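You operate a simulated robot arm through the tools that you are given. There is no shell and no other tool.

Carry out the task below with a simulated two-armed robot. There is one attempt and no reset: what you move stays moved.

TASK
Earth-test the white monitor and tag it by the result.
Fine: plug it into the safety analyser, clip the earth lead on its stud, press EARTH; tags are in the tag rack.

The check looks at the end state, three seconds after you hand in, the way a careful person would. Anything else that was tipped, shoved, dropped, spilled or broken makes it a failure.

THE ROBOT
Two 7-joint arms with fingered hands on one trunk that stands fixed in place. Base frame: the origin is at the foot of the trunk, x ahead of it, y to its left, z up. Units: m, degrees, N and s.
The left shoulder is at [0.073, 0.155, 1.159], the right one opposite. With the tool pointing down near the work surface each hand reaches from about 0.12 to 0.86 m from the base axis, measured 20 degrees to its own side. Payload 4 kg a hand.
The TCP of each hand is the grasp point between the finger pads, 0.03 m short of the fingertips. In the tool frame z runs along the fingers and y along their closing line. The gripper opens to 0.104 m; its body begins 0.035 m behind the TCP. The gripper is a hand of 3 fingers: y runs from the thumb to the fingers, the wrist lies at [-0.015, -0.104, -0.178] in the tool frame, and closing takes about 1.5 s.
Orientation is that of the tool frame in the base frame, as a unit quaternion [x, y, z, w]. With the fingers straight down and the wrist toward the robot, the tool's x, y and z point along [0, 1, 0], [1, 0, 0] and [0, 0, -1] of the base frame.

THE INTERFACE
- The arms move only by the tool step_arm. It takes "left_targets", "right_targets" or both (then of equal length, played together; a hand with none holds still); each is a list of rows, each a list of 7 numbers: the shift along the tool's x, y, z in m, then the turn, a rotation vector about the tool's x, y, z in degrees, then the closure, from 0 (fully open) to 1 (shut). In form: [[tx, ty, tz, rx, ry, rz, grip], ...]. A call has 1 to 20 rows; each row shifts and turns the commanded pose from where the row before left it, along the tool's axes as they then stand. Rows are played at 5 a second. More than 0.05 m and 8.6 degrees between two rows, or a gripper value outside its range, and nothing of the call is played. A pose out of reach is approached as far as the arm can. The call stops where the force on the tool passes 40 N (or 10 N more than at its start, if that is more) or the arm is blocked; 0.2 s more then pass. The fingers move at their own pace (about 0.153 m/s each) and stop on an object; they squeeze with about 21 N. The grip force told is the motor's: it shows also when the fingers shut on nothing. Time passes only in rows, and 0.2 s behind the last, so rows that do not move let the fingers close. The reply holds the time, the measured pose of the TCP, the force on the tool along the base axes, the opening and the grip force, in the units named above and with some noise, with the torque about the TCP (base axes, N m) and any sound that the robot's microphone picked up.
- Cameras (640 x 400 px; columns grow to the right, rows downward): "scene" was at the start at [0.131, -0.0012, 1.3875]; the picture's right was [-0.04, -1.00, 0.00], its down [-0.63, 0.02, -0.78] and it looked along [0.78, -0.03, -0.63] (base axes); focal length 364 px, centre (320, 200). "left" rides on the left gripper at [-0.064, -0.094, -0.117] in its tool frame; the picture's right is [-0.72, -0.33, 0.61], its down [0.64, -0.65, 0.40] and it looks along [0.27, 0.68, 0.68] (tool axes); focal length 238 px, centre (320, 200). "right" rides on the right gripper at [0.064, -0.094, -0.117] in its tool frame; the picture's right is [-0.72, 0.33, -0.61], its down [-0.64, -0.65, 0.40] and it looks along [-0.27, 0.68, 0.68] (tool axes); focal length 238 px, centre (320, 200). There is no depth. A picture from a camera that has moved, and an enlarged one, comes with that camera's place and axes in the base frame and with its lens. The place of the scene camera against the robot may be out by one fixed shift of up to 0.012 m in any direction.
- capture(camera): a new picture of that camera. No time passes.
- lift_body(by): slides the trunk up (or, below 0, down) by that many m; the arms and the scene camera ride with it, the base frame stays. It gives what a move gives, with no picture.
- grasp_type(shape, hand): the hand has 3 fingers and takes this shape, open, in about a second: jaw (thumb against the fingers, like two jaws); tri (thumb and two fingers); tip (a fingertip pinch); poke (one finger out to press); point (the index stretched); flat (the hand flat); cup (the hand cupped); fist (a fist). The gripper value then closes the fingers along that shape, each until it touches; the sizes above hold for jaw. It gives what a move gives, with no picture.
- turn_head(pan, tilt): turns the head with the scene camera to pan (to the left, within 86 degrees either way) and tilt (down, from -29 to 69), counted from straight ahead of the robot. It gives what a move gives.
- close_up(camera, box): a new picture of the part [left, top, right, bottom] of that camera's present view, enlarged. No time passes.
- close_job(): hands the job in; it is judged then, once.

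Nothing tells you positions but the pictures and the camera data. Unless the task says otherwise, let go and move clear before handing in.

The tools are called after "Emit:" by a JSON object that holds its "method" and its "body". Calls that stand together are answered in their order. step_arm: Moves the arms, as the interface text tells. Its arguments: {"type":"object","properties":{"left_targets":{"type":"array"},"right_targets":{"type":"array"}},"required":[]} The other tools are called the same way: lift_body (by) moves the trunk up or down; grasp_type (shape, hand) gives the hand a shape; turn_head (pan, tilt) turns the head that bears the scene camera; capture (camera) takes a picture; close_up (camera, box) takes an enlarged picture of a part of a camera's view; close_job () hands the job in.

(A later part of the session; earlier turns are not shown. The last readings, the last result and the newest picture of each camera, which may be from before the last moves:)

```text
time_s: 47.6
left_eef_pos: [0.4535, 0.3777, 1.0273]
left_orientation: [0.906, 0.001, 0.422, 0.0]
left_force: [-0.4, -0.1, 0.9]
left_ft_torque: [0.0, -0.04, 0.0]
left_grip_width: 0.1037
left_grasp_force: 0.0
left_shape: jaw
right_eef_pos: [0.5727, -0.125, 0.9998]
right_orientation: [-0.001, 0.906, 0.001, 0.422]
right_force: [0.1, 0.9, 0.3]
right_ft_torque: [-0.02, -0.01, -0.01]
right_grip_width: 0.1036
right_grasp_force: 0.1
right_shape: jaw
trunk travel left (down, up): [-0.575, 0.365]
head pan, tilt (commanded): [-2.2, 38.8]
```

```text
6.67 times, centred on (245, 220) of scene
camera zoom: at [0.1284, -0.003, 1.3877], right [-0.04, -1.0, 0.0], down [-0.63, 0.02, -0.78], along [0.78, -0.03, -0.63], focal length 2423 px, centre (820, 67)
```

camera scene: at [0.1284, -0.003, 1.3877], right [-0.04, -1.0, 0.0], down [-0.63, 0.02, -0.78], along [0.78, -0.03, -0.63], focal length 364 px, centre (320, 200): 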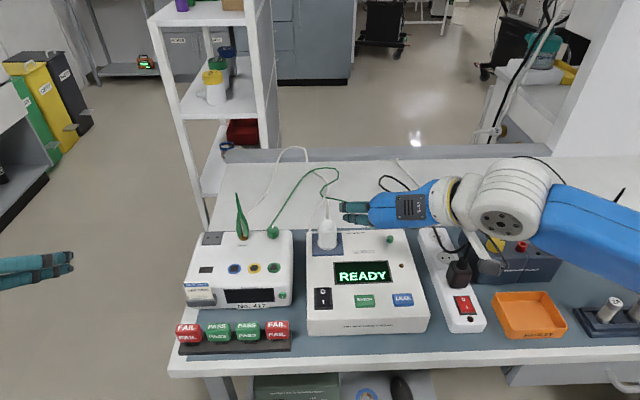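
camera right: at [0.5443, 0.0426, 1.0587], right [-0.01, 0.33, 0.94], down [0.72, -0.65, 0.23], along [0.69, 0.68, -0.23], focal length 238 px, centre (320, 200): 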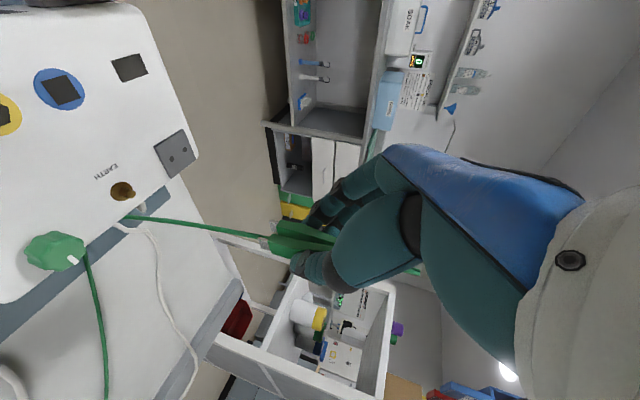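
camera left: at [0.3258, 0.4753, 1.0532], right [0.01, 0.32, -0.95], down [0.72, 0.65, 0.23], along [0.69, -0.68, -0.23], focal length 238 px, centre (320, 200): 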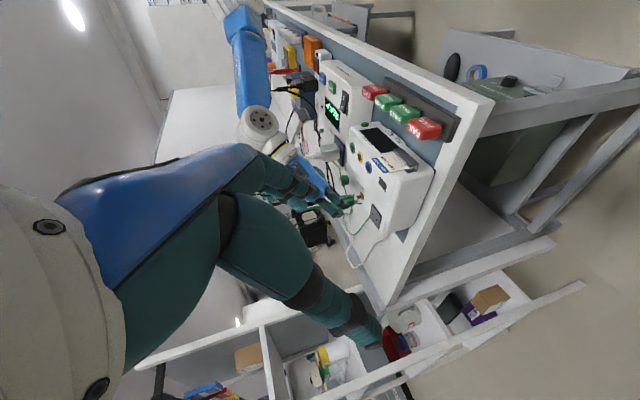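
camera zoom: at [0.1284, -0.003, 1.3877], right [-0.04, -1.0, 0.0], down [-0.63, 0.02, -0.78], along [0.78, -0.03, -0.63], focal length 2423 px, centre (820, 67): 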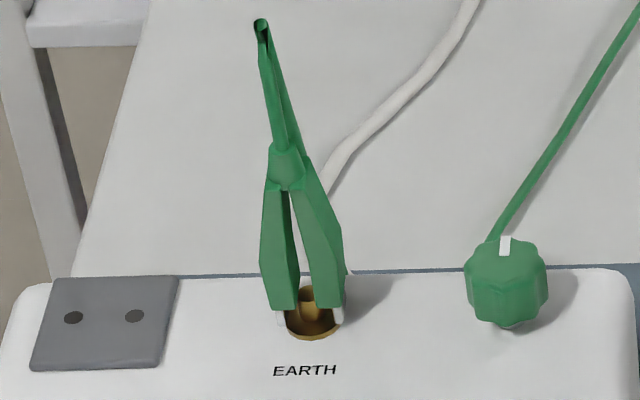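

The clip is sitting on the brass stud with the pin between its jaws. Now the EARTH press: I'll turn the right hand to point straight down and give it the poke shape.

Emit:
{"method": "step_arm", "body": {"right_targets": [[0, 0, -0.02, 0, 8.34, 0, 0], [0, 0, 0, 0, 8.34, 0, 0], [0, 0, 0, 0, 8.34, 0, 0], [0, 0, 0, 0, 8.34, 0, 0], [0, 0, 0, 0, 8.34, 0, 0], [0, 0, 0, 0, 8.3, 0, 0]]}}

Emit:
{"method": "grasp_type", "body": {"hand": "right", "shape": "poke"}}

Emit:
{"method": "capture", "body": {"camera": "scene"}}

Emit:
{"method": "capture", "body": {"camera": "right"}}

Emit:
{"method": "capture", "body": {"camera": "left"}}

```text
time_s: 49.0
left_eef_pos: [0.4556, 0.3793, 1.0266]
left_orientation: [0.907, 0.0, 0.421, 0.001]
left_force: [-0.1, -0.3, -0.8]
left_ft_torque: [0.0, 0.0, -0.01]
left_grip_width: 0.104
left_grasp_force: 0.0
left_shape: jaw
right_eef_pos: [0.5606, -0.1222, 1.011]
right_orientation: [0.001, 1.0, -0.001, -0.002]
right_force: [0.6, -0.2, 0.5]
right_ft_torque: [-0.02, 0.02, -0.04]
right_grip_width: 0.1037
right_grasp_force: 0.1
right_shape: jaw
trunk travel left (down, up): [-0.575, 0.365]
head pan, tilt (commanded): [-2.2, 38.8]
```

```text
time_s: 49.9
left_eef_pos: [0.4553, 0.3806, 1.0284]
left_orientation: [0.906, 0.0, 0.422, 0.0]
left_force: [0.7, 1.4, -0.1]
left_ft_torque: [0.04, 0.01, 0.0]
left_grip_width: 0.1037
left_grasp_force: 0.0
left_shape: jaw
right_eef_pos: [0.5603, -0.1234, 1.0113]
right_orientation: [0.0, 1.0, -0.001, 0.001]
right_force: [0.6, -0.2, 0.9]
right_ft_torque: [0.06, 0.01, -0.04]
right_grip_width: 0.0001
right_grasp_force: 0.1
right_shape: poke
trunk travel left (down, up): [-0.575, 0.365]
head pan, tilt (commanded): [-2.2, 38.8]
```

```text
taken
camera scene: at [0.1301, -0.0005, 1.3876], right [-0.04, -1.0, 0.0], down [-0.63, 0.02, -0.78], along [0.78, -0.03, -0.63], focal length 364 px, centre (320, 200)
```

scene: 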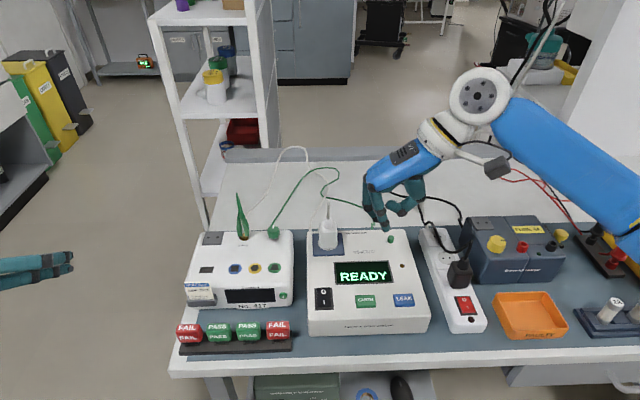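

```text
taken
camera right: at [0.4946, -0.2166, 1.1297], right [0.72, 0.33, 0.61], down [0.64, -0.65, -0.4], along [0.27, 0.68, -0.68], focal length 238 px, centre (320, 200)
```

right: 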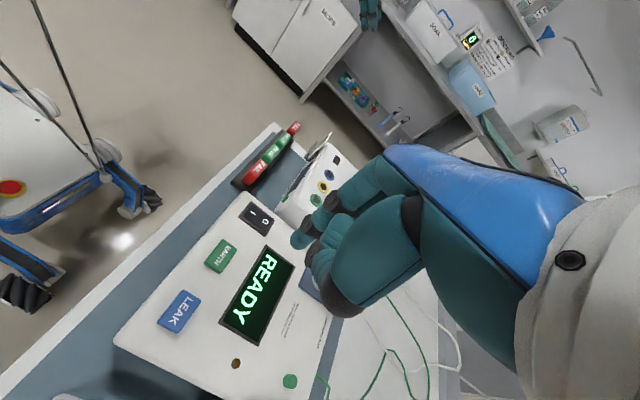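

```text
taken
camera left: at [0.3256, 0.4751, 1.0534], right [0.01, 0.32, -0.95], down [0.72, 0.65, 0.23], along [0.69, -0.68, -0.23], focal length 238 px, centre (320, 200)
```

left: 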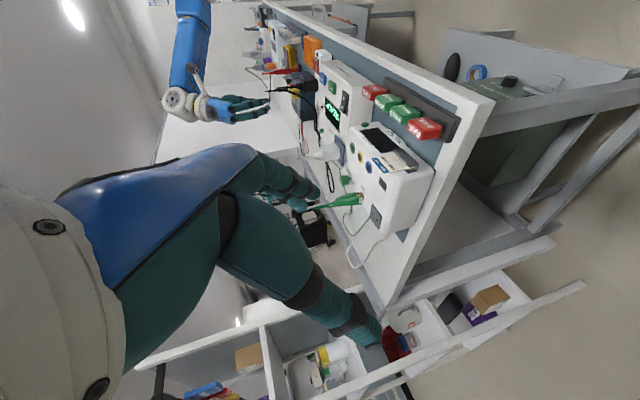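

Emit:
{"method": "close_up", "body": {"camera": "right", "box": [260, 150, 400, 330]}}

Emit:
{"method": "close_up", "body": {"camera": "scene", "box": [340, 130, 460, 250]}}

```text
2.22 times, centred on (330, 240) of right
camera zoom: at [0.4946, -0.2166, 1.1297], right [0.72, 0.33, 0.61], down [0.64, -0.65, -0.4], along [0.27, 0.68, -0.68], focal length 530 px, centre (298, 111)
```

zoom: 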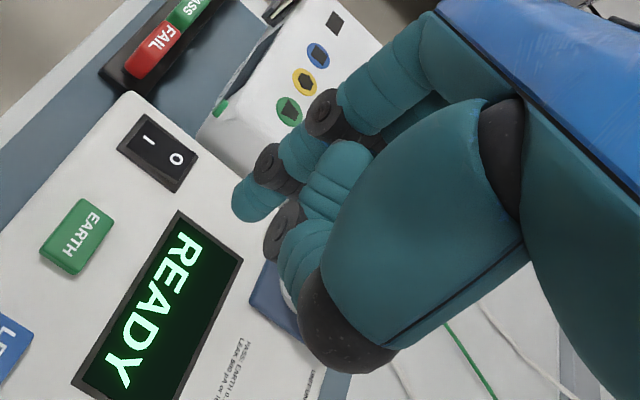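

```text
3.33 times, centred on (400, 190) of scene
camera zoom: at [0.1301, -0.0005, 1.3876], right [-0.04, -1.0, 0.0], down [-0.63, 0.02, -0.78], along [0.78, -0.03, -0.63], focal length 1212 px, centre (53, 233)
```

zoom: 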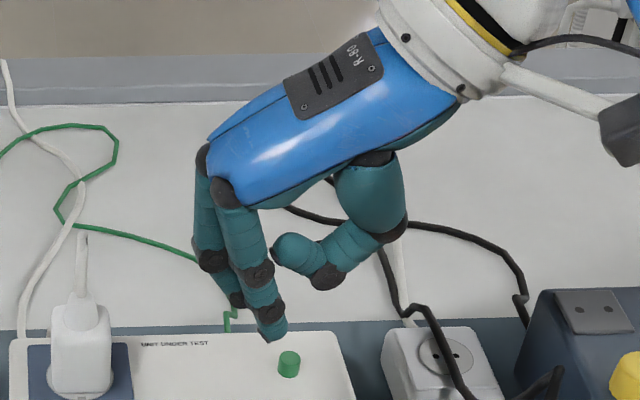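

In the poke shape the index fingertip sits roughly at the TCP axis, about 27 mm beyond the TCP. The EARTH button is at about (0.526, -0.102) and roughly 38 x 25 mm. I'll move above it and check.

Emit:
{"method": "step_arm", "body": {"right_targets": [[0.0085, 0.0067, 0.036, 0, 0, 0, 0], [0.0085, 0.0067, 0.036, 0, 0, 0, 0], [0.0085, 0.0067, 0.036, 0, 0, 0, 0], [0, 0, 0, 0, 0, 0, 0]]}}

Emit:
{"method": "close_up", "body": {"camera": "right", "box": [180, 150, 400, 330]}}

Emit:
{"method": "close_up", "body": {"camera": "scene", "box": [310, 220, 440, 330]}}

```text
time_s: 50.9
left_eef_pos: [0.4559, 0.3812, 1.0271]
left_orientation: [0.906, 0.0, 0.423, 0.001]
left_force: [0.4, 0.5, -0.3]
left_ft_torque: [-0.01, -0.02, 0.02]
left_grip_width: 0.1036
left_grasp_force: 0.0
left_shape: jaw
right_eef_pos: [0.5326, -0.1033, 0.9035]
right_orientation: [-0.001, 1.0, -0.001, 0.002]
right_force: [0.4, -0.2, -0.8]
right_ft_torque: [0.02, 0.01, 0.0]
right_grip_width: 0.0
right_grasp_force: 0.1
right_shape: poke
trunk travel left (down, up): [-0.575, 0.365]
head pan, tilt (commanded): [-2.2, 38.8]
```

```text
2.22 times, centred on (290, 240) of right
camera zoom: at [0.468, -0.1973, 1.0215], right [0.72, 0.33, 0.61], down [0.64, -0.65, -0.4], along [0.27, 0.68, -0.68], focal length 530 px, centre (387, 111)
```

zoom: 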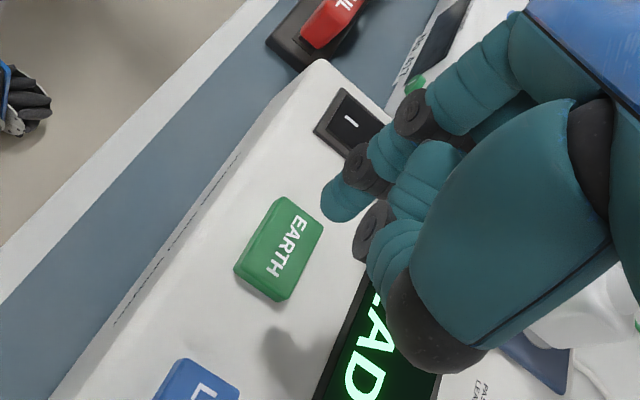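

```text
3.64 times, centred on (375, 275) of scene
camera zoom: at [0.1302, -0.0003, 1.3876], right [-0.04, -1.0, 0.0], down [-0.63, 0.02, -0.78], along [0.78, -0.03, -0.63], focal length 1322 px, centre (120, -73)
```

zoom: 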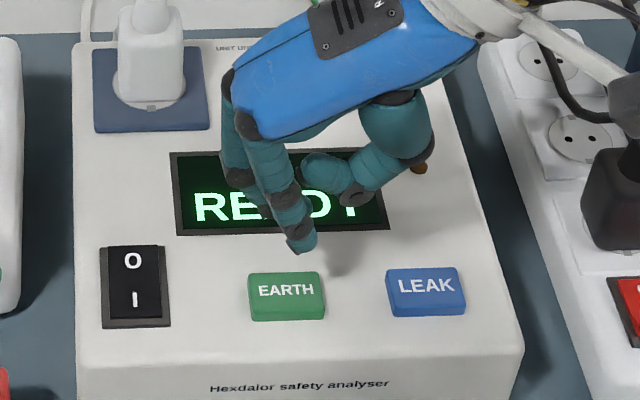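

The fingertip is roughly above the EARTH button; I'll shift 5 mm forward and go down to about 1 cm above it.

Emit:
{"method": "step_arm", "body": {"right_targets": [[-0.0025, 0, 0.015, 0, 0, 0, 0], [-0.0025, 0, 0.015, 0, 0, 0, 0], [0, 0, 0, 0, 0, 0, 0]]}}

Emit:
{"method": "close_up", "body": {"camera": "right", "box": [180, 150, 400, 330]}}

Emit:
{"method": "close_up", "body": {"camera": "scene", "box": [330, 250, 410, 320]}}

```text
time_s: 51.7
left_eef_pos: [0.4544, 0.3808, 1.0275]
left_orientation: [0.907, 0.001, 0.422, 0.0]
left_force: [-0.2, 0.7, -0.4]
left_ft_torque: [0.04, -0.02, 0.02]
left_grip_width: 0.1035
left_grasp_force: 0.1
left_shape: jaw
right_eef_pos: [0.5373, -0.1016, 0.8731]
right_orientation: [-0.001, 1.0, 0.0, 0.001]
right_force: [0.1, 0.4, 0.2]
right_ft_torque: [0.01, -0.03, -0.01]
right_grip_width: 0.0
right_grasp_force: 0.1
right_shape: poke
trunk travel left (down, up): [-0.575, 0.365]
head pan, tilt (commanded): [-2.2, 38.8]
```

```text
2.22 times, centred on (290, 240) of right
camera zoom: at [0.4734, -0.1972, 0.9905], right [0.72, 0.33, 0.61], down [0.64, -0.65, -0.4], along [0.27, 0.68, -0.68], focal length 530 px, centre (387, 111)
```

zoom: 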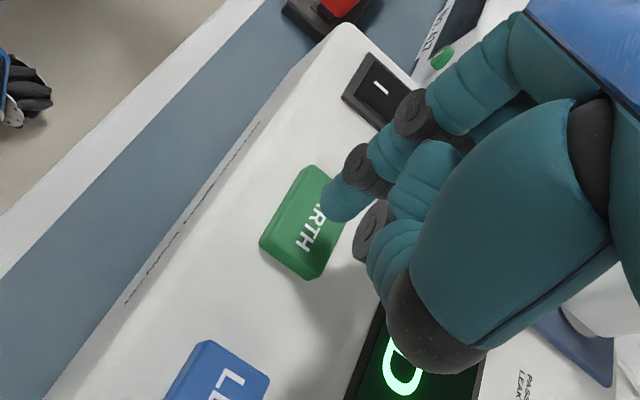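

```text
5.71 times, centred on (370, 285) of scene
camera zoom: at [0.1299, -0.0003, 1.3876], right [-0.04, -1.0, 0.0], down [-0.63, 0.02, -0.78], along [0.78, -0.03, -0.63], focal length 2077 px, centre (34, -286)
```

zoom: 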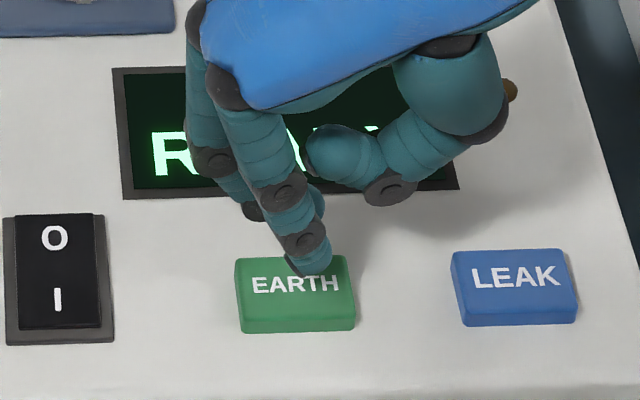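

The fingertip is right over the EARTH button. I'll press down in small steps.

Emit:
{"method": "step_arm", "body": {"right_targets": [[-0.001, 0.002, 0.004, 0, 0, 0, 0], [0, 0, 0.004, 0, 0, 0, 0], [0, 0, 0.003, 0, 0, 0, 0]]}}

Emit:
{"method": "close_up", "body": {"camera": "scene", "box": [310, 240, 430, 330]}}

```text
time_s: 52.5
left_eef_pos: [0.4551, 0.3808, 1.0269]
left_orientation: [0.906, 0.0, 0.423, 0.0]
left_force: [0.3, 0.3, 0.5]
left_ft_torque: [0.0, 0.0, 0.02]
left_grip_width: 0.1039
left_grasp_force: 0.1
left_shape: jaw
right_eef_pos: [0.5417, -0.1004, 0.8609]
right_orientation: [0.0, 1.0, -0.002, 0.0]
right_force: [-1.0, 0.4, 0.4]
right_ft_torque: [0.02, 0.02, 0.01]
right_grip_width: 0.0001
right_grasp_force: 0.0
right_shape: poke
trunk travel left (down, up): [-0.575, 0.365]
head pan, tilt (commanded): [-2.2, 38.8]
```

```text
4.44 times, centred on (370, 285) of scene
camera zoom: at [0.1302, -0.0003, 1.3876], right [-0.04, -1.0, 0.0], down [-0.63, 0.02, -0.78], along [0.78, -0.03, -0.63], focal length 1616 px, centre (98, -178)
```

zoom: 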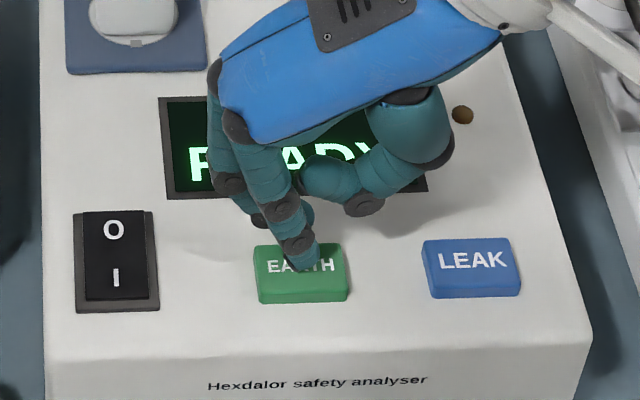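

Emit:
{"method": "step_arm", "body": {"right_targets": [[0, 0, 0.003, 0, 0, 0, 0], [0, 0, 0.003, 0, 0, 0, 0]]}}

Emit:
{"method": "close_up", "body": {"camera": "scene", "box": [310, 240, 430, 330]}}

```text
time_s: 53.1
left_eef_pos: [0.455, 0.3797, 1.0271]
left_orientation: [0.906, 0.001, 0.422, 0.0]
left_force: [-0.3, 0.7, 0.6]
left_ft_torque: [0.02, 0.03, -0.02]
left_grip_width: 0.1039
left_grasp_force: 0.0
left_shape: jaw
right_eef_pos: [0.5407, -0.1014, 0.8588]
right_orientation: [0.0, 1.0, 0.0, 0.001]
right_force: [1.2, -0.2, 5.4]
right_ft_torque: [0.01, 0.0, -0.02]
right_grip_width: 0.0
right_grasp_force: 0.1
right_shape: poke
trunk travel left (down, up): [-0.575, 0.365]
head pan, tilt (commanded): [-2.2, 38.8]
heard: click
```

```text
4.44 times, centred on (370, 285) of scene
camera zoom: at [0.1293, -0.0001, 1.3878], right [-0.04, -1.0, 0.0], down [-0.63, 0.02, -0.78], along [0.78, -0.03, -0.63], focal length 1616 px, centre (98, -178)
```

zoom: 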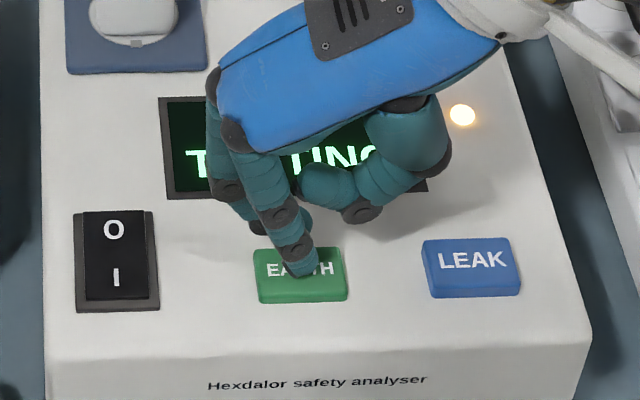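

A click was heard, the lamp is lit and the display shows TESTING. I'll lift the finger and move the hand clear so I can read the result.

Emit:
{"method": "step_arm", "body": {"right_targets": [[0, 0, -0.02, 0, 0, 0, 0], [0, 0, -0.045, 0, 0, 0, 0], [0, -0.02, -0.045, 0, 0, 0, 0], [0, -0.045, -0.02, 0, 0, 0, 0], [0, -0.045, 0, 0, 0, 0, 0], [0, -0.04, 0, 0, 0, 0, 0]]}}

Emit:
{"method": "capture", "body": {"camera": "scene"}}

Emit:
{"method": "close_up", "body": {"camera": "scene", "box": [300, 225, 440, 325]}}

```text
time_s: 54.5
left_eef_pos: [0.4531, 0.3783, 1.0283]
left_orientation: [0.906, 0.002, 0.423, -0.001]
left_force: [-0.5, 0.0, -0.2]
left_ft_torque: [0.0, 0.02, -0.01]
left_grip_width: 0.1039
left_grasp_force: 0.1
left_shape: jaw
right_eef_pos: [0.5403, -0.2515, 0.9809]
right_orientation: [-0.001, 1.0, 0.0, 0.0]
right_force: [0.3, -0.2, 0.9]
right_ft_torque: [-0.01, 0.0, -0.02]
right_grip_width: 0.0
right_grasp_force: 0.1
right_shape: poke
trunk travel left (down, up): [-0.575, 0.365]
head pan, tilt (commanded): [-2.2, 38.8]
```

```text
taken
camera scene: at [0.1297, -0.0025, 1.3876], right [-0.04, -1.0, 0.0], down [-0.63, 0.02, -0.78], along [0.78, -0.03, -0.63], focal length 364 px, centre (320, 200)
```

scene: 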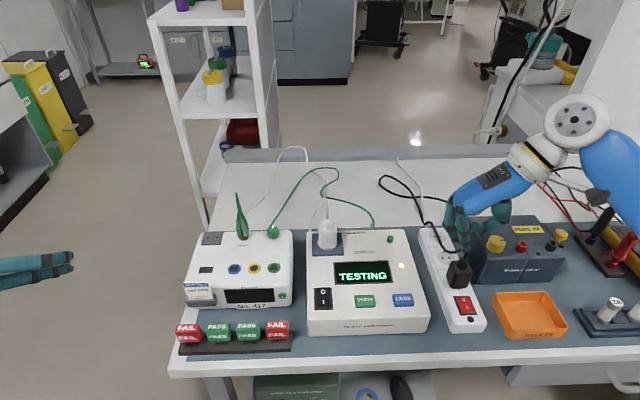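

```text
4.00 times, centred on (370, 275) of scene
camera zoom: at [0.1297, -0.0025, 1.3876], right [-0.04, -1.0, 0.0], down [-0.63, 0.02, -0.78], along [0.78, -0.03, -0.63], focal length 1454 px, centre (120, -100)
```

zoom: 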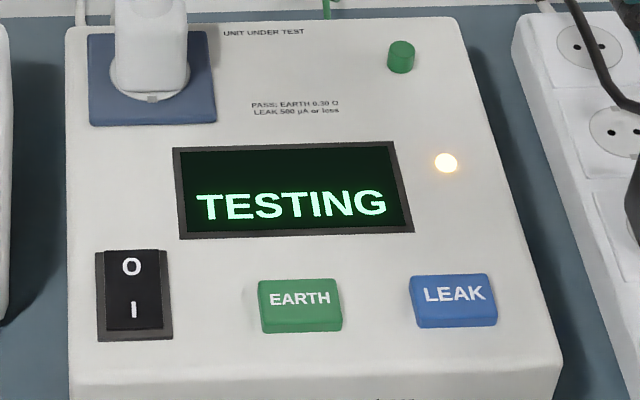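

The test is still running. While it does, I'll turn the left hand back to the pointing-down pose for picking up a tag.

Emit:
{"method": "step_arm", "body": {"left_targets": [[0, 0, 0, 0, -8.34, 0, 0], [0, 0, 0, 0, -8.34, 0, 0], [0, 0, 0, 0, -8.34, 0, 0], [0, 0, 0, 0, -8.34, 0, 0], [0, 0, 0, 0, -8.34, 0, 0], [0, 0, 0, 0, -8.3, 0, 0], [0, 0, 0, 0, 0, -8.2, 0], [0, 0, 0, 0, 0, -8.2, 0], [0, 0, 0, 0, 0, -8.2, 0], [0, 0, 0, 0, 0, -8.2, 0], [0, 0, 0, 0, 0, -8.2, 0], [0, 0, 0, 0, 0, -8.2, 0], [0, 0, 0, 0, 0, -8.2, 0], [0, 0, 0, 0, 0, -8.2, 0], [0, 0, 0, 0, 0, -8.2, 0], [0, 0, 0, 0, 0, -8.2, 0], [0, 0, 0, 0, 0, -8.0, 0]]}}

Emit:
{"method": "close_up", "body": {"camera": "scene", "box": [300, 225, 440, 325]}}

Emit:
{"method": "capture", "body": {"camera": "left"}}

Emit:
{"method": "close_up", "body": {"camera": "scene", "box": [170, 270, 310, 360]}}

```text
time_s: 58.1
left_eef_pos: [0.4573, 0.3824, 1.0288]
left_orientation: [0.706, 0.708, 0.0, 0.0]
left_force: [0.1, -0.4, 0.1]
left_ft_torque: [0.01, 0.01, 0.01]
left_grip_width: 0.1037
left_grasp_force: 0.1
left_shape: jaw
right_eef_pos: [0.541, -0.2501, 0.9814]
right_orientation: [0.0, 1.0, -0.001, 0.0]
right_force: [0.4, 0.7, 0.6]
right_ft_torque: [0.01, 0.02, -0.01]
right_grip_width: 0.0
right_grasp_force: 0.1
right_shape: poke
trunk travel left (down, up): [-0.575, 0.365]
head pan, tilt (commanded): [-2.2, 38.8]
```

```text
4.00 times, centred on (370, 275) of scene
camera zoom: at [0.1304, -0.0015, 1.3875], right [-0.04, -1.0, 0.0], down [-0.63, 0.02, -0.78], along [0.78, -0.03, -0.63], focal length 1454 px, centre (120, -100)
```

zoom: 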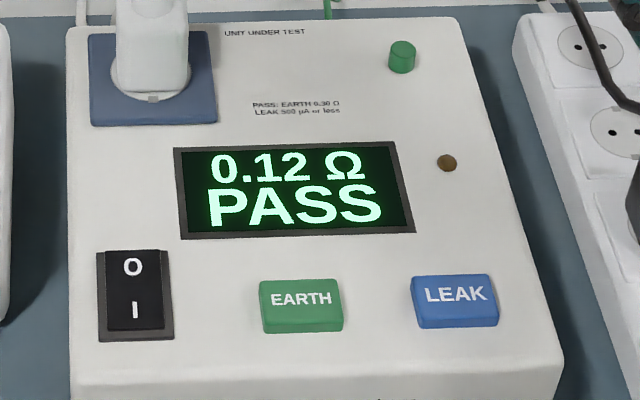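

```text
taken
camera left: at [0.3635, 0.3188, 1.1463], right [-0.32, -0.72, -0.61], down [-0.66, 0.64, -0.4], along [0.68, 0.27, -0.68], focal length 238 px, centre (320, 200)
```

left: 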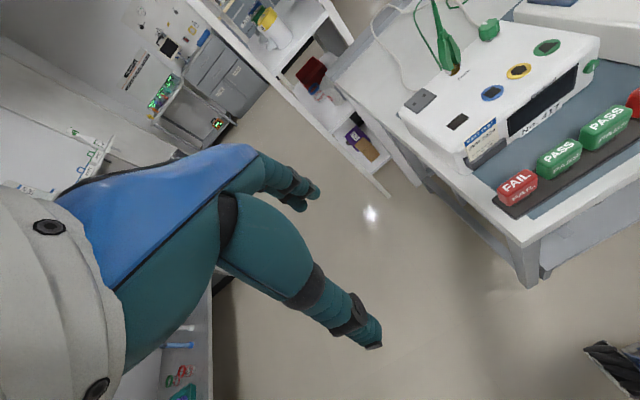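

```text
4.44 times, centred on (240, 315) of scene
camera zoom: at [0.1304, -0.0015, 1.3875], right [-0.04, -1.0, 0.0], down [-0.63, 0.02, -0.78], along [0.78, -0.03, -0.63], focal length 1616 px, centre (676, -311)
```

zoom: 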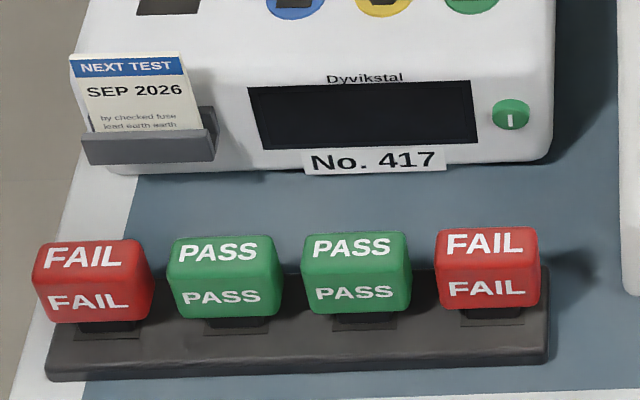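

The result is 0.12 Ω PASS, under the 0.30 Ω limit, so a green PASS tag it is. I'll bring the left hand over the tag rack for a close look at the tags and their pegs.

Emit:
{"method": "step_arm", "body": {"left_targets": [[-0.0424, 0.0086, 0.0198, 0, 0, 0, 0], [-0.0424, 0.0086, 0.0198, 0, 0, 0, 0], [-0.0424, 0.0086, 0.0198, 0, 0, 0, 0], [-0.0424, 0.0086, 0.0198, 0, 0, 0, 0], [-0.0424, 0.0086, 0.0198, 0, 0, 0, 0]]}}

Emit:
{"method": "capture", "body": {"camera": "left"}}

Emit:
{"method": "close_up", "body": {"camera": "left", "box": [360, 180, 560, 340]}}

Emit:
{"method": "close_up", "body": {"camera": "scene", "box": [180, 280, 300, 360]}}

```text
time_s: 59.3
left_eef_pos: [0.5028, 0.1666, 0.9283]
left_orientation: [0.707, 0.708, 0.001, -0.001]
left_force: [0.2, 0.0, -0.3]
left_ft_torque: [-0.02, 0.07, 0.01]
left_grip_width: 0.1036
left_grasp_force: 0.1
left_shape: jaw
right_eef_pos: [0.5419, -0.2531, 0.9822]
right_orientation: [0.0, 1.0, 0.0, 0.0]
right_force: [-0.1, 0.1, -0.8]
right_ft_torque: [-0.01, 0.0, 0.01]
right_grip_width: 0.0
right_grasp_force: 0.1
right_shape: poke
trunk travel left (down, up): [-0.575, 0.365]
head pan, tilt (commanded): [-2.2, 38.8]
```

```text
taken
camera left: at [0.4097, 0.1034, 1.0452], right [-0.33, -0.72, -0.61], down [-0.65, 0.64, -0.4], along [0.68, 0.27, -0.68], focal length 238 px, centre (320, 200)
```

left: 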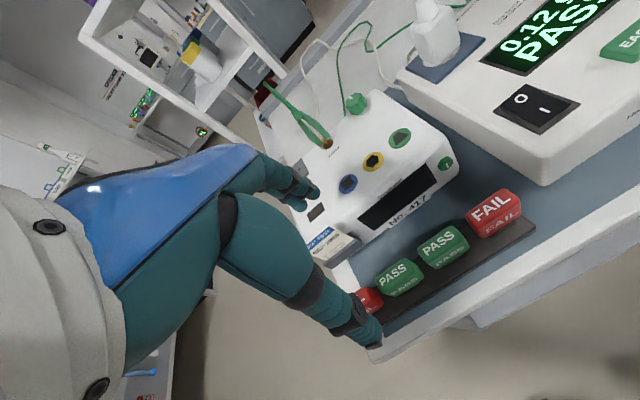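

```text
2.50 times, centred on (460, 260) of left
camera zoom: at [0.4097, 0.1034, 1.0452], right [-0.33, -0.72, -0.61], down [-0.65, 0.64, -0.4], along [0.68, 0.27, -0.68], focal length 596 px, centre (-30, 50)
```

zoom: 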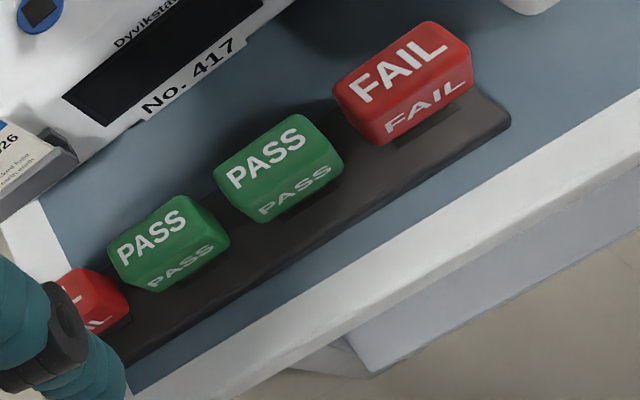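

```text
5.00 times, centred on (240, 320) of scene
camera zoom: at [0.1324, -0.0045, 1.3874], right [-0.04, -1.0, 0.0], down [-0.63, 0.03, -0.78], along [0.78, -0.03, -0.63], focal length 1818 px, centre (720, -400)
```

zoom: 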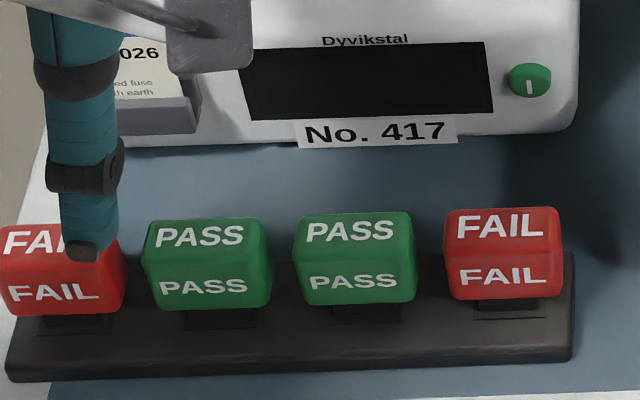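

Tags are about 45 x 21 x 30 mm with their tops at z ≈ 0.802. PASS #2 at about (0.5005, 0.1105) is clear of the card holder, so I'll take that one, closing front-to-back. I'll pre-close to about 48 mm and descend above it.

Emit:
{"method": "step_arm", "body": {"left_targets": [[-0.028, -0.001, 0.01, 0, 0, 0, 0.3], [-0.028, -0.001, 0.01, 0, 0, 0, 0.54], [0, 0, 0.025, 0, 0, 0, 0.54], [0, 0, 0.025, 0, 0, 0, 0.54], [0, 0, 0, 0, 0, 0, 0.54]]}}

Emit:
{"method": "capture", "body": {"camera": "left"}}

Emit:
{"method": "close_up", "body": {"camera": "left", "box": [270, 180, 450, 340]}}

Emit:
{"method": "close_up", "body": {"camera": "scene", "box": [180, 260, 320, 360]}}

```text
time_s: 60.5
left_eef_pos: [0.4962, 0.1121, 0.8591]
left_orientation: [0.707, 0.707, 0.0, 0.0]
left_force: [-0.2, -0.6, -0.2]
left_ft_torque: [-0.03, 0.03, 0.01]
left_grip_width: 0.0483
left_grasp_force: 0.1
left_shape: jaw
right_eef_pos: [0.5409, -0.251, 0.9818]
right_orientation: [0.001, 1.0, -0.001, 0.0]
right_force: [-0.3, 0.1, 0.1]
right_ft_torque: [-0.04, 0.0, 0.01]
right_grip_width: 0.0
right_grasp_force: 0.1
right_shape: poke
trunk travel left (down, up): [-0.575, 0.365]
head pan, tilt (commanded): [-2.2, 38.8]
```

```text
taken
camera left: at [0.4032, 0.0478, 0.9758], right [-0.33, -0.72, -0.61], down [-0.65, 0.64, -0.4], along [0.68, 0.27, -0.68], focal length 238 px, centre (320, 200)
```

left: 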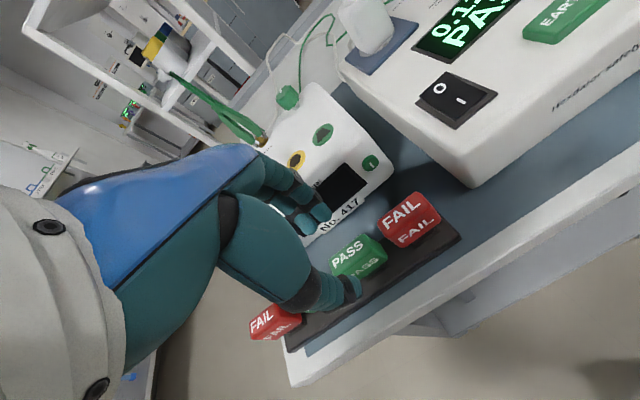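

```text
2.50 times, centred on (360, 260) of left
camera zoom: at [0.4032, 0.0478, 0.9758], right [-0.33, -0.72, -0.61], down [-0.65, 0.64, -0.4], along [0.68, 0.27, -0.68], focal length 596 px, centre (220, 50)
```

zoom: 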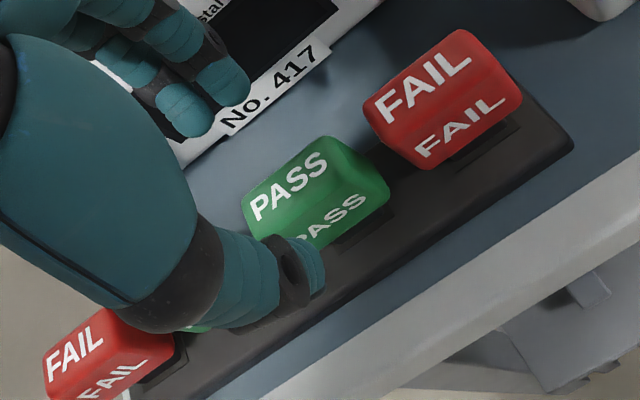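

```text
4.00 times, centred on (250, 310) of scene
camera zoom: at [0.1311, -0.0023, 1.3875], right [-0.04, -1.0, 0.0], down [-0.63, 0.02, -0.78], along [0.78, -0.03, -0.63], focal length 1454 px, centre (600, -240)
```

zoom: 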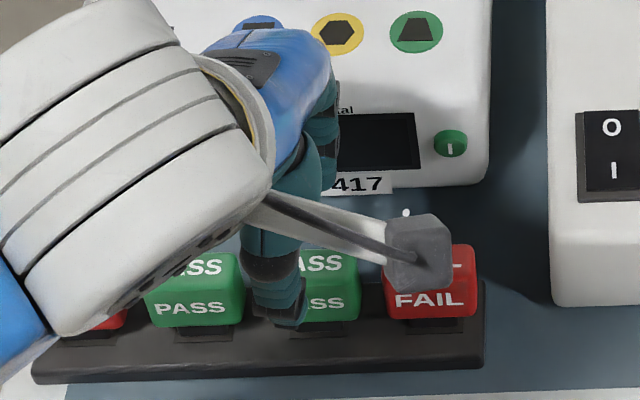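

The tag is between the thumb and fingers, with its exact height still uncertain by about a centimetre. I'll descend carefully to TCP z ≈ 0.825 with a small forward shift, then check.

Emit:
{"method": "step_arm", "body": {"left_targets": [[0, 0.003, 0.018, 0, 0, 0, 0.54], [0, 0.0, 0.016, 0, 0, 0, 0.54], [0, 0, 0, 0, 0, 0, 0.54]]}}

Emit:
{"method": "close_up", "body": {"camera": "left", "box": [270, 180, 450, 340]}}

Emit:
{"method": "close_up", "body": {"camera": "scene", "box": [200, 270, 310, 350]}}

```text
time_s: 61.3
left_eef_pos: [0.4994, 0.1105, 0.8272]
left_orientation: [0.707, 0.707, 0.0, 0.0]
left_force: [1.0, -1.2, -0.2]
left_ft_torque: [0.02, -0.04, 0.02]
left_grip_width: 0.048
left_grasp_force: 0.0
left_shape: jaw
right_eef_pos: [0.5401, -0.2513, 0.9819]
right_orientation: [0.001, 1.0, -0.001, 0.0]
right_force: [0.4, 0.1, 0.2]
right_ft_torque: [0.01, 0.0, 0.05]
right_grip_width: 0.0002
right_grasp_force: 0.2
right_shape: poke
trunk travel left (down, up): [-0.575, 0.365]
head pan, tilt (commanded): [-2.2, 38.8]
```

```text
2.50 times, centred on (360, 260) of left
camera zoom: at [0.4069, 0.0473, 0.9434], right [-0.33, -0.72, -0.61], down [-0.65, 0.64, -0.4], along [0.68, 0.27, -0.68], focal length 596 px, centre (220, 50)
```

zoom: 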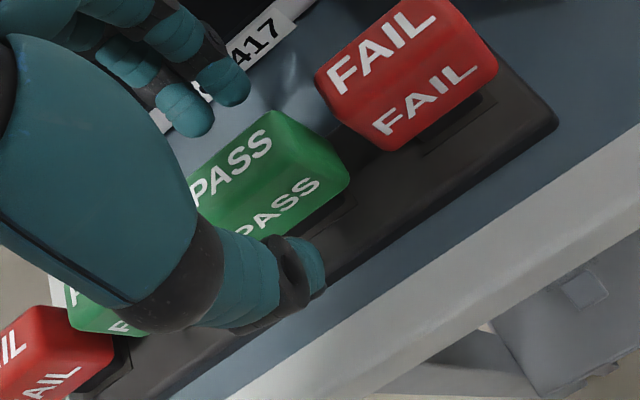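

```text
5.00 times, centred on (255, 310) of scene
camera zoom: at [0.1307, -0.0028, 1.3875], right [-0.04, -1.0, 0.0], down [-0.63, 0.02, -0.78], along [0.78, -0.03, -0.63], focal length 1818 px, centre (645, -350)
```

zoom: 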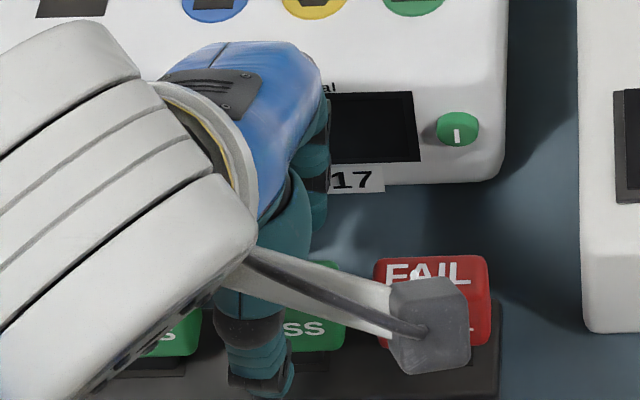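

Three left-camera views converge on the tag top at about (0.496, 0.110, 0.817). I'll make the small correction and close on the tag.

Emit:
{"method": "step_arm", "body": {"left_targets": [[0, -0.002, 0.005, 0, 0, 0, 0.54], [0, 0, 0, 0, 0, 0, 0.62], [0, 0, 0, 0, 0, 0, 0.7], [0, 0, 0, 0, 0, 0, 0.76]]}}

Emit:
{"method": "close_up", "body": {"camera": "left", "box": [270, 180, 450, 340]}}

```text
time_s: 62.3
left_eef_pos: [0.4973, 0.1098, 0.8217]
left_orientation: [0.707, 0.707, 0.001, 0.0]
left_force: [0.0, 0.6, -0.4]
left_ft_torque: [0.0, 0.0, -0.01]
left_grip_width: 0.0254
left_grasp_force: 0.1
left_shape: jaw
right_eef_pos: [0.5408, -0.2511, 0.9817]
right_orientation: [0.0, 1.0, 0.0, 0.0]
right_force: [0.7, -0.7, 0.4]
right_ft_torque: [0.02, 0.01, -0.02]
right_grip_width: 0.0
right_grasp_force: 0.1
right_shape: poke
trunk travel left (down, up): [-0.575, 0.365]
head pan, tilt (commanded): [-2.2, 38.8]
```

```text
2.50 times, centred on (360, 260) of left
camera zoom: at [0.4041, 0.0476, 0.9381], right [-0.33, -0.72, -0.61], down [-0.65, 0.64, -0.4], along [0.68, 0.27, -0.68], focal length 596 px, centre (220, 50)
```

zoom: 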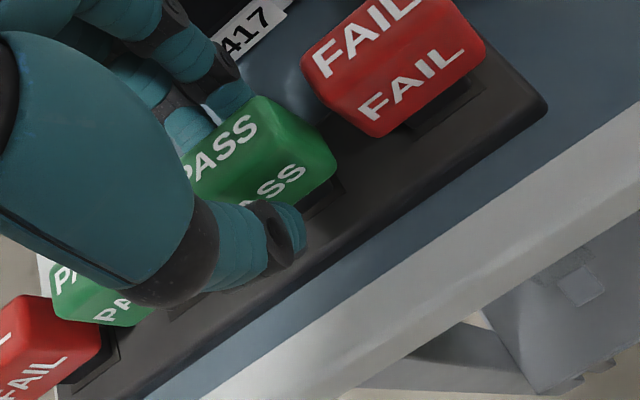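

Emit:
{"method": "step_arm", "body": {"left_targets": [[0, 0, 0, 0, 0, 0, 0.84], [0, 0, 0, 0, 0, 0, 0.92], [0, 0, 0, 0, 0, 0, 1.0], [0, 0, 0, 0, 0, 0, 1.0], [0, 0, 0, 0, 0, 0, 1.0]]}}

Emit:
{"method": "close_up", "body": {"camera": "left", "box": [270, 180, 450, 340]}}

```text
time_s: 63.5
left_eef_pos: [0.4967, 0.1106, 0.8212]
left_orientation: [0.707, 0.707, 0.0, -0.001]
left_force: [-2.7, -0.2, 0.1]
left_ft_torque: [-0.01, 0.03, -0.02]
left_grip_width: 0.0102
left_grasp_force: 21.5
left_shape: jaw
right_eef_pos: [0.5412, -0.2529, 0.982]
right_orientation: [0.0, 1.0, 0.0, 0.0]
right_force: [-0.8, 0.5, -0.3]
right_ft_torque: [0.0, 0.03, 0.02]
right_grip_width: 0.0
right_grasp_force: 0.1
right_shape: poke
trunk travel left (down, up): [-0.575, 0.365]
head pan, tilt (commanded): [-2.2, 38.8]
```

```text
2.50 times, centred on (360, 260) of left
camera zoom: at [0.4038, 0.0475, 0.938], right [-0.33, -0.72, -0.61], down [-0.65, 0.64, -0.4], along [0.68, 0.27, -0.68], focal length 596 px, centre (220, 50)
```

zoom: 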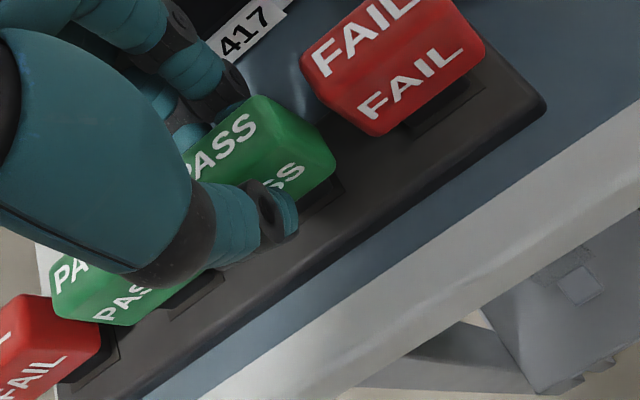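

Gripped at 21 N. I'll lift the tag straight out of the rack.

Emit:
{"method": "step_arm", "body": {"left_targets": [[0, 0, -0.006, 0, 0, 0, 1.0], [0, 0, -0.008, 0, 0, 0, 1.0], [0, 0, -0.012, 0, 0, 0, 1.0], [0, 0, -0.02, 0, 0, 0, 1.0], [0, 0, -0.03, 0, 0, 0, 1.0], [0, 0, -0.03, 0, 0, 0, 1.0]]}}

Emit:
{"method": "capture", "body": {"camera": "left"}}

Emit:
{"method": "close_up", "body": {"camera": "left", "box": [270, 180, 450, 340]}}

Emit:
{"method": "close_up", "body": {"camera": "scene", "box": [180, 240, 320, 350]}}

```text
time_s: 64.9
left_eef_pos: [0.4986, 0.1097, 0.9288]
left_orientation: [0.707, 0.707, -0.001, -0.001]
left_force: [-0.1, -0.3, -0.2]
left_ft_torque: [0.0, 0.04, -0.03]
left_grip_width: 0.0101
left_grasp_force: 21.1
left_shape: jaw
right_eef_pos: [0.5412, -0.2518, 0.9814]
right_orientation: [0.0, 1.0, 0.001, 0.0]
right_force: [-0.4, -0.6, -0.2]
right_ft_torque: [-0.01, -0.01, 0.01]
right_grip_width: 0.0001
right_grasp_force: 0.0
right_shape: poke
trunk travel left (down, up): [-0.575, 0.365]
head pan, tilt (commanded): [-2.2, 38.8]
```

```text
taken
camera left: at [0.405, 0.0475, 1.0448], right [-0.33, -0.72, -0.61], down [-0.65, 0.64, -0.4], along [0.68, 0.27, -0.68], focal length 238 px, centre (320, 200)
```

left: 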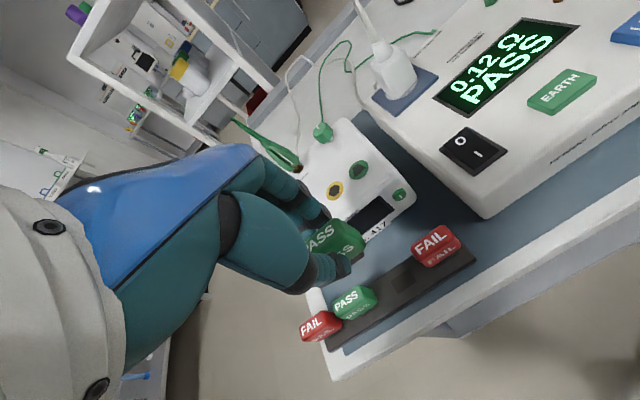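

```text
2.50 times, centred on (360, 260) of left
camera zoom: at [0.405, 0.0475, 1.0448], right [-0.33, -0.72, -0.61], down [-0.65, 0.64, -0.4], along [0.68, 0.27, -0.68], focal length 596 px, centre (220, 50)
```

zoom: 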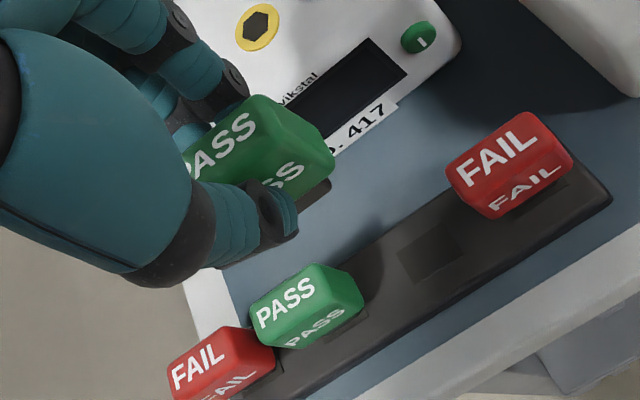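

```text
3.64 times, centred on (250, 295) of scene
camera zoom: at [0.1311, -0.0034, 1.3874], right [-0.04, -1.0, 0.0], down [-0.63, 0.02, -0.78], along [0.78, -0.03, -0.63], focal length 1322 px, centre (574, -146)
```

zoom: 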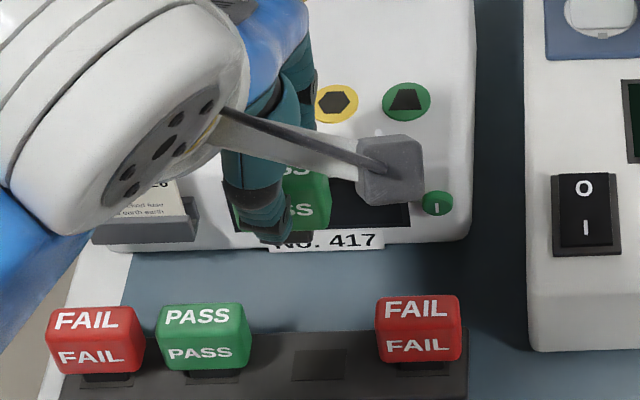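

The tag is out and its black peg is visible; the empty rack slot looks the same as the slot on the monitor. I'll record exactly where the rack slot appears in the left view now, because the monitor slot must appear at the same pixel when I hover the same height above it.

Emit:
{"method": "close_up", "body": {"camera": "left", "box": [380, 260, 430, 300]}}

Emit:
{"method": "close_up", "body": {"camera": "left", "box": [300, 205, 390, 285]}}

```text
10.00 times, centred on (405, 280) of left
camera zoom: at [0.405, 0.0475, 1.0448], right [-0.33, -0.72, -0.61], down [-0.65, 0.64, -0.4], along [0.68, 0.27, -0.68], focal length 2384 px, centre (-530, -600)
```

zoom: 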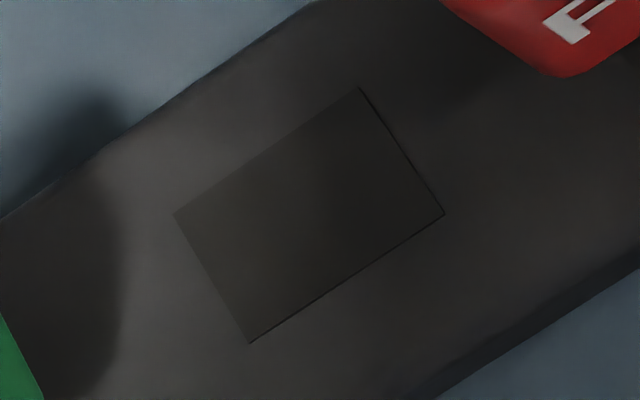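

```text
5.00 times, centred on (345, 245) of left
camera zoom: at [0.405, 0.0475, 1.0448], right [-0.33, -0.72, -0.61], down [-0.65, 0.64, -0.4], along [0.68, 0.27, -0.68], focal length 1192 px, centre (195, -25)
```

zoom: 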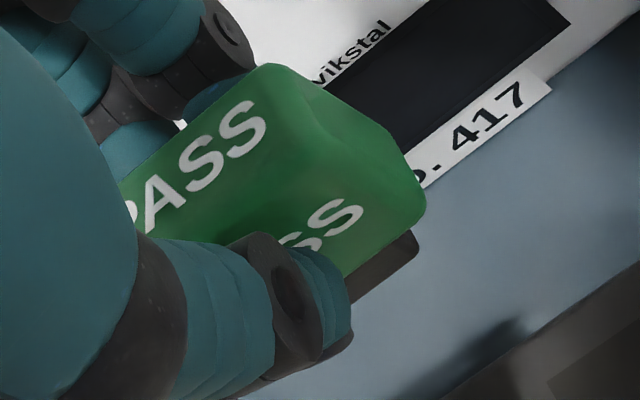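

The rack slot's centre is at pixel (403.7, 281.5) with the hand 107.6 mm above the inserted pose. I'll move so the monitor slot should sit the same way below the hand.

Emit:
{"method": "step_arm", "body": {"left_targets": [[0, 0, -0.04, 0, 0, 0, 1.0], [0.0224, 0.0272, -0.0065, 0, 0, 0, 1.0], [0.0224, 0.0272, -0.0065, 0, 0, 0, 1.0], [0.0224, 0.0272, -0.0065, 0, 0, 0, 1.0], [0.0223, 0.0274, -0.0065, 0, 0, 0, 1.0], [0, 0, 0, 0, 0, 0, 1.0]]}}

Emit:
{"method": "capture", "body": {"camera": "left"}}

Emit:
{"method": "close_up", "body": {"camera": "left", "box": [380, 260, 430, 300]}}

Emit:
{"method": "capture", "body": {"camera": "scene"}}

```text
time_s: 66.3
left_eef_pos: [0.6062, 0.2015, 0.9935]
left_orientation: [0.707, 0.707, 0.0, 0.001]
left_force: [-0.2, -0.2, 0.0]
left_ft_torque: [-0.01, -0.01, 0.05]
left_grip_width: 0.0102
left_grasp_force: 21.0
left_shape: jaw
right_eef_pos: [0.5406, -0.252, 0.9826]
right_orientation: [0.0, 1.0, -0.001, 0.0]
right_force: [0.8, -0.1, 0.1]
right_ft_torque: [0.02, -0.01, 0.01]
right_grip_width: 0.0
right_grasp_force: 0.1
right_shape: poke
trunk travel left (down, up): [-0.575, 0.365]
head pan, tilt (commanded): [-2.2, 38.8]
```

```text
taken
camera left: at [0.5141, 0.1383, 1.1092], right [-0.33, -0.72, -0.61], down [-0.65, 0.64, -0.4], along [0.68, 0.27, -0.68], focal length 238 px, centre (320, 200)
```

left: 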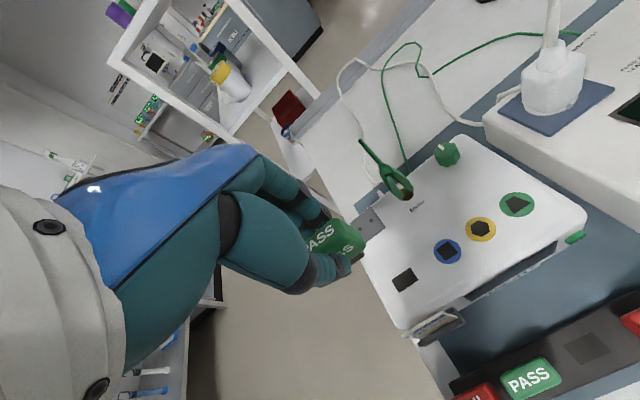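

```text
10.00 times, centred on (405, 280) of left
camera zoom: at [0.5141, 0.1383, 1.1092], right [-0.33, -0.72, -0.61], down [-0.65, 0.64, -0.4], along [0.68, 0.27, -0.68], focal length 2384 px, centre (-530, -600)
```

zoom: 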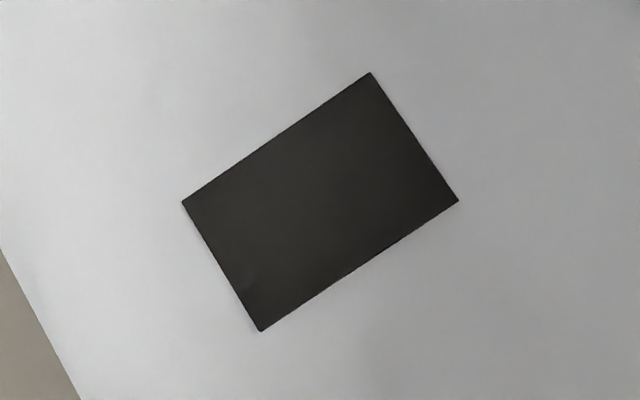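

```text
taken
camera scene: at [0.1309, -0.0025, 1.3875], right [-0.04, -1.0, 0.0], down [-0.63, 0.02, -0.78], along [0.78, -0.03, -0.63], focal length 364 px, centre (320, 200)
```

scene: 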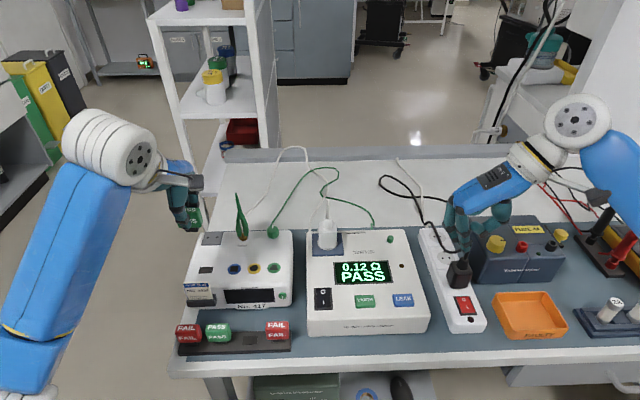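

The slot shows up nearly where it should. Allowing for a small height difference, I need a shift of about (-2, -3) mm. I'll apply it and descend to about 2.5 cm above the seat.

Emit:
{"method": "step_arm", "body": {"left_targets": [[-0.0015, -0.0009, 0.027, 0, 0, 0, 1.0], [-0.0015, -0.0009, 0.027, 0, 0, 0, 1.0], [0, 0, 0.024, 0, 0, 0, 1.0], [0, 0, 0, 0, 0, 0, 1.0]]}}

Emit:
{"method": "capture", "body": {"camera": "left"}}

Emit:
{"method": "close_up", "body": {"camera": "left", "box": [300, 205, 400, 285]}}

Emit:
{"method": "close_up", "body": {"camera": "scene", "box": [170, 220, 250, 290]}}

```text
time_s: 67.3
left_eef_pos: [0.6046, 0.2, 0.9157]
left_orientation: [0.707, 0.707, 0.0, -0.001]
left_force: [-0.9, -0.1, -0.3]
left_ft_torque: [0.0, -0.01, 0.04]
left_grip_width: 0.0102
left_grasp_force: 21.5
left_shape: jaw
right_eef_pos: [0.5402, -0.2514, 0.9812]
right_orientation: [0.0, 1.0, 0.0, 0.0]
right_force: [0.2, -0.5, -0.5]
right_ft_torque: [-0.01, 0.0, -0.02]
right_grip_width: 0.0001
right_grasp_force: 0.0
right_shape: poke
trunk travel left (down, up): [-0.575, 0.365]
head pan, tilt (commanded): [-2.2, 38.8]
```

```text
taken
camera left: at [0.512, 0.1372, 1.032], right [-0.33, -0.72, -0.61], down [-0.65, 0.64, -0.4], along [0.68, 0.27, -0.68], focal length 238 px, centre (320, 200)
```

left: 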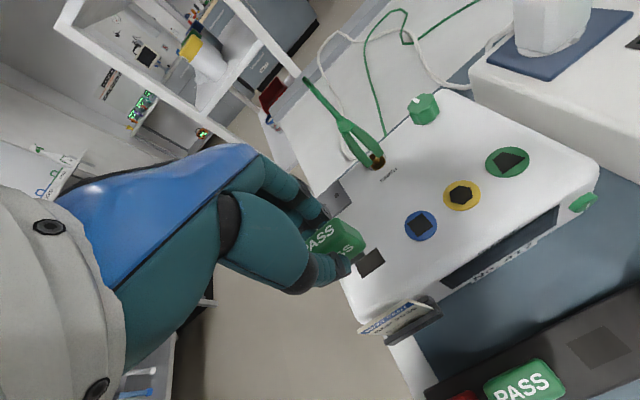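

```text
5.00 times, centred on (350, 245) of left
camera zoom: at [0.512, 0.1372, 1.032], right [-0.33, -0.72, -0.61], down [-0.65, 0.64, -0.4], along [0.68, 0.27, -0.68], focal length 1192 px, centre (170, -25)
```

zoom: 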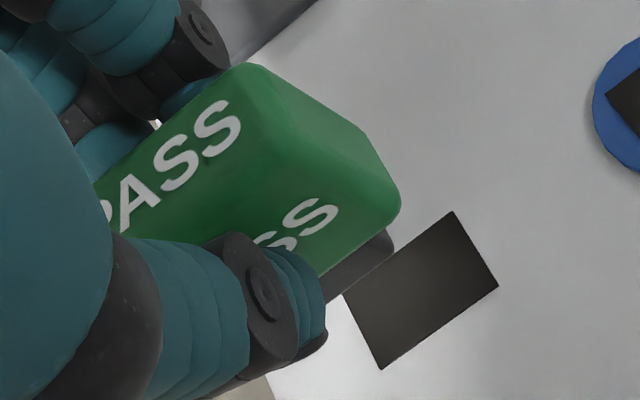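

```text
5.71 times, centred on (210, 255) of scene
camera zoom: at [0.1313, -0.0026, 1.3874], right [-0.04, -1.0, 0.0], down [-0.63, 0.02, -0.78], along [0.78, -0.03, -0.63], focal length 2077 px, centre (949, -114)
```

zoom: 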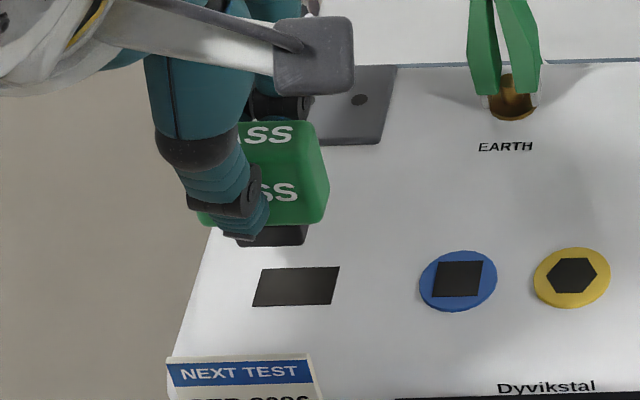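

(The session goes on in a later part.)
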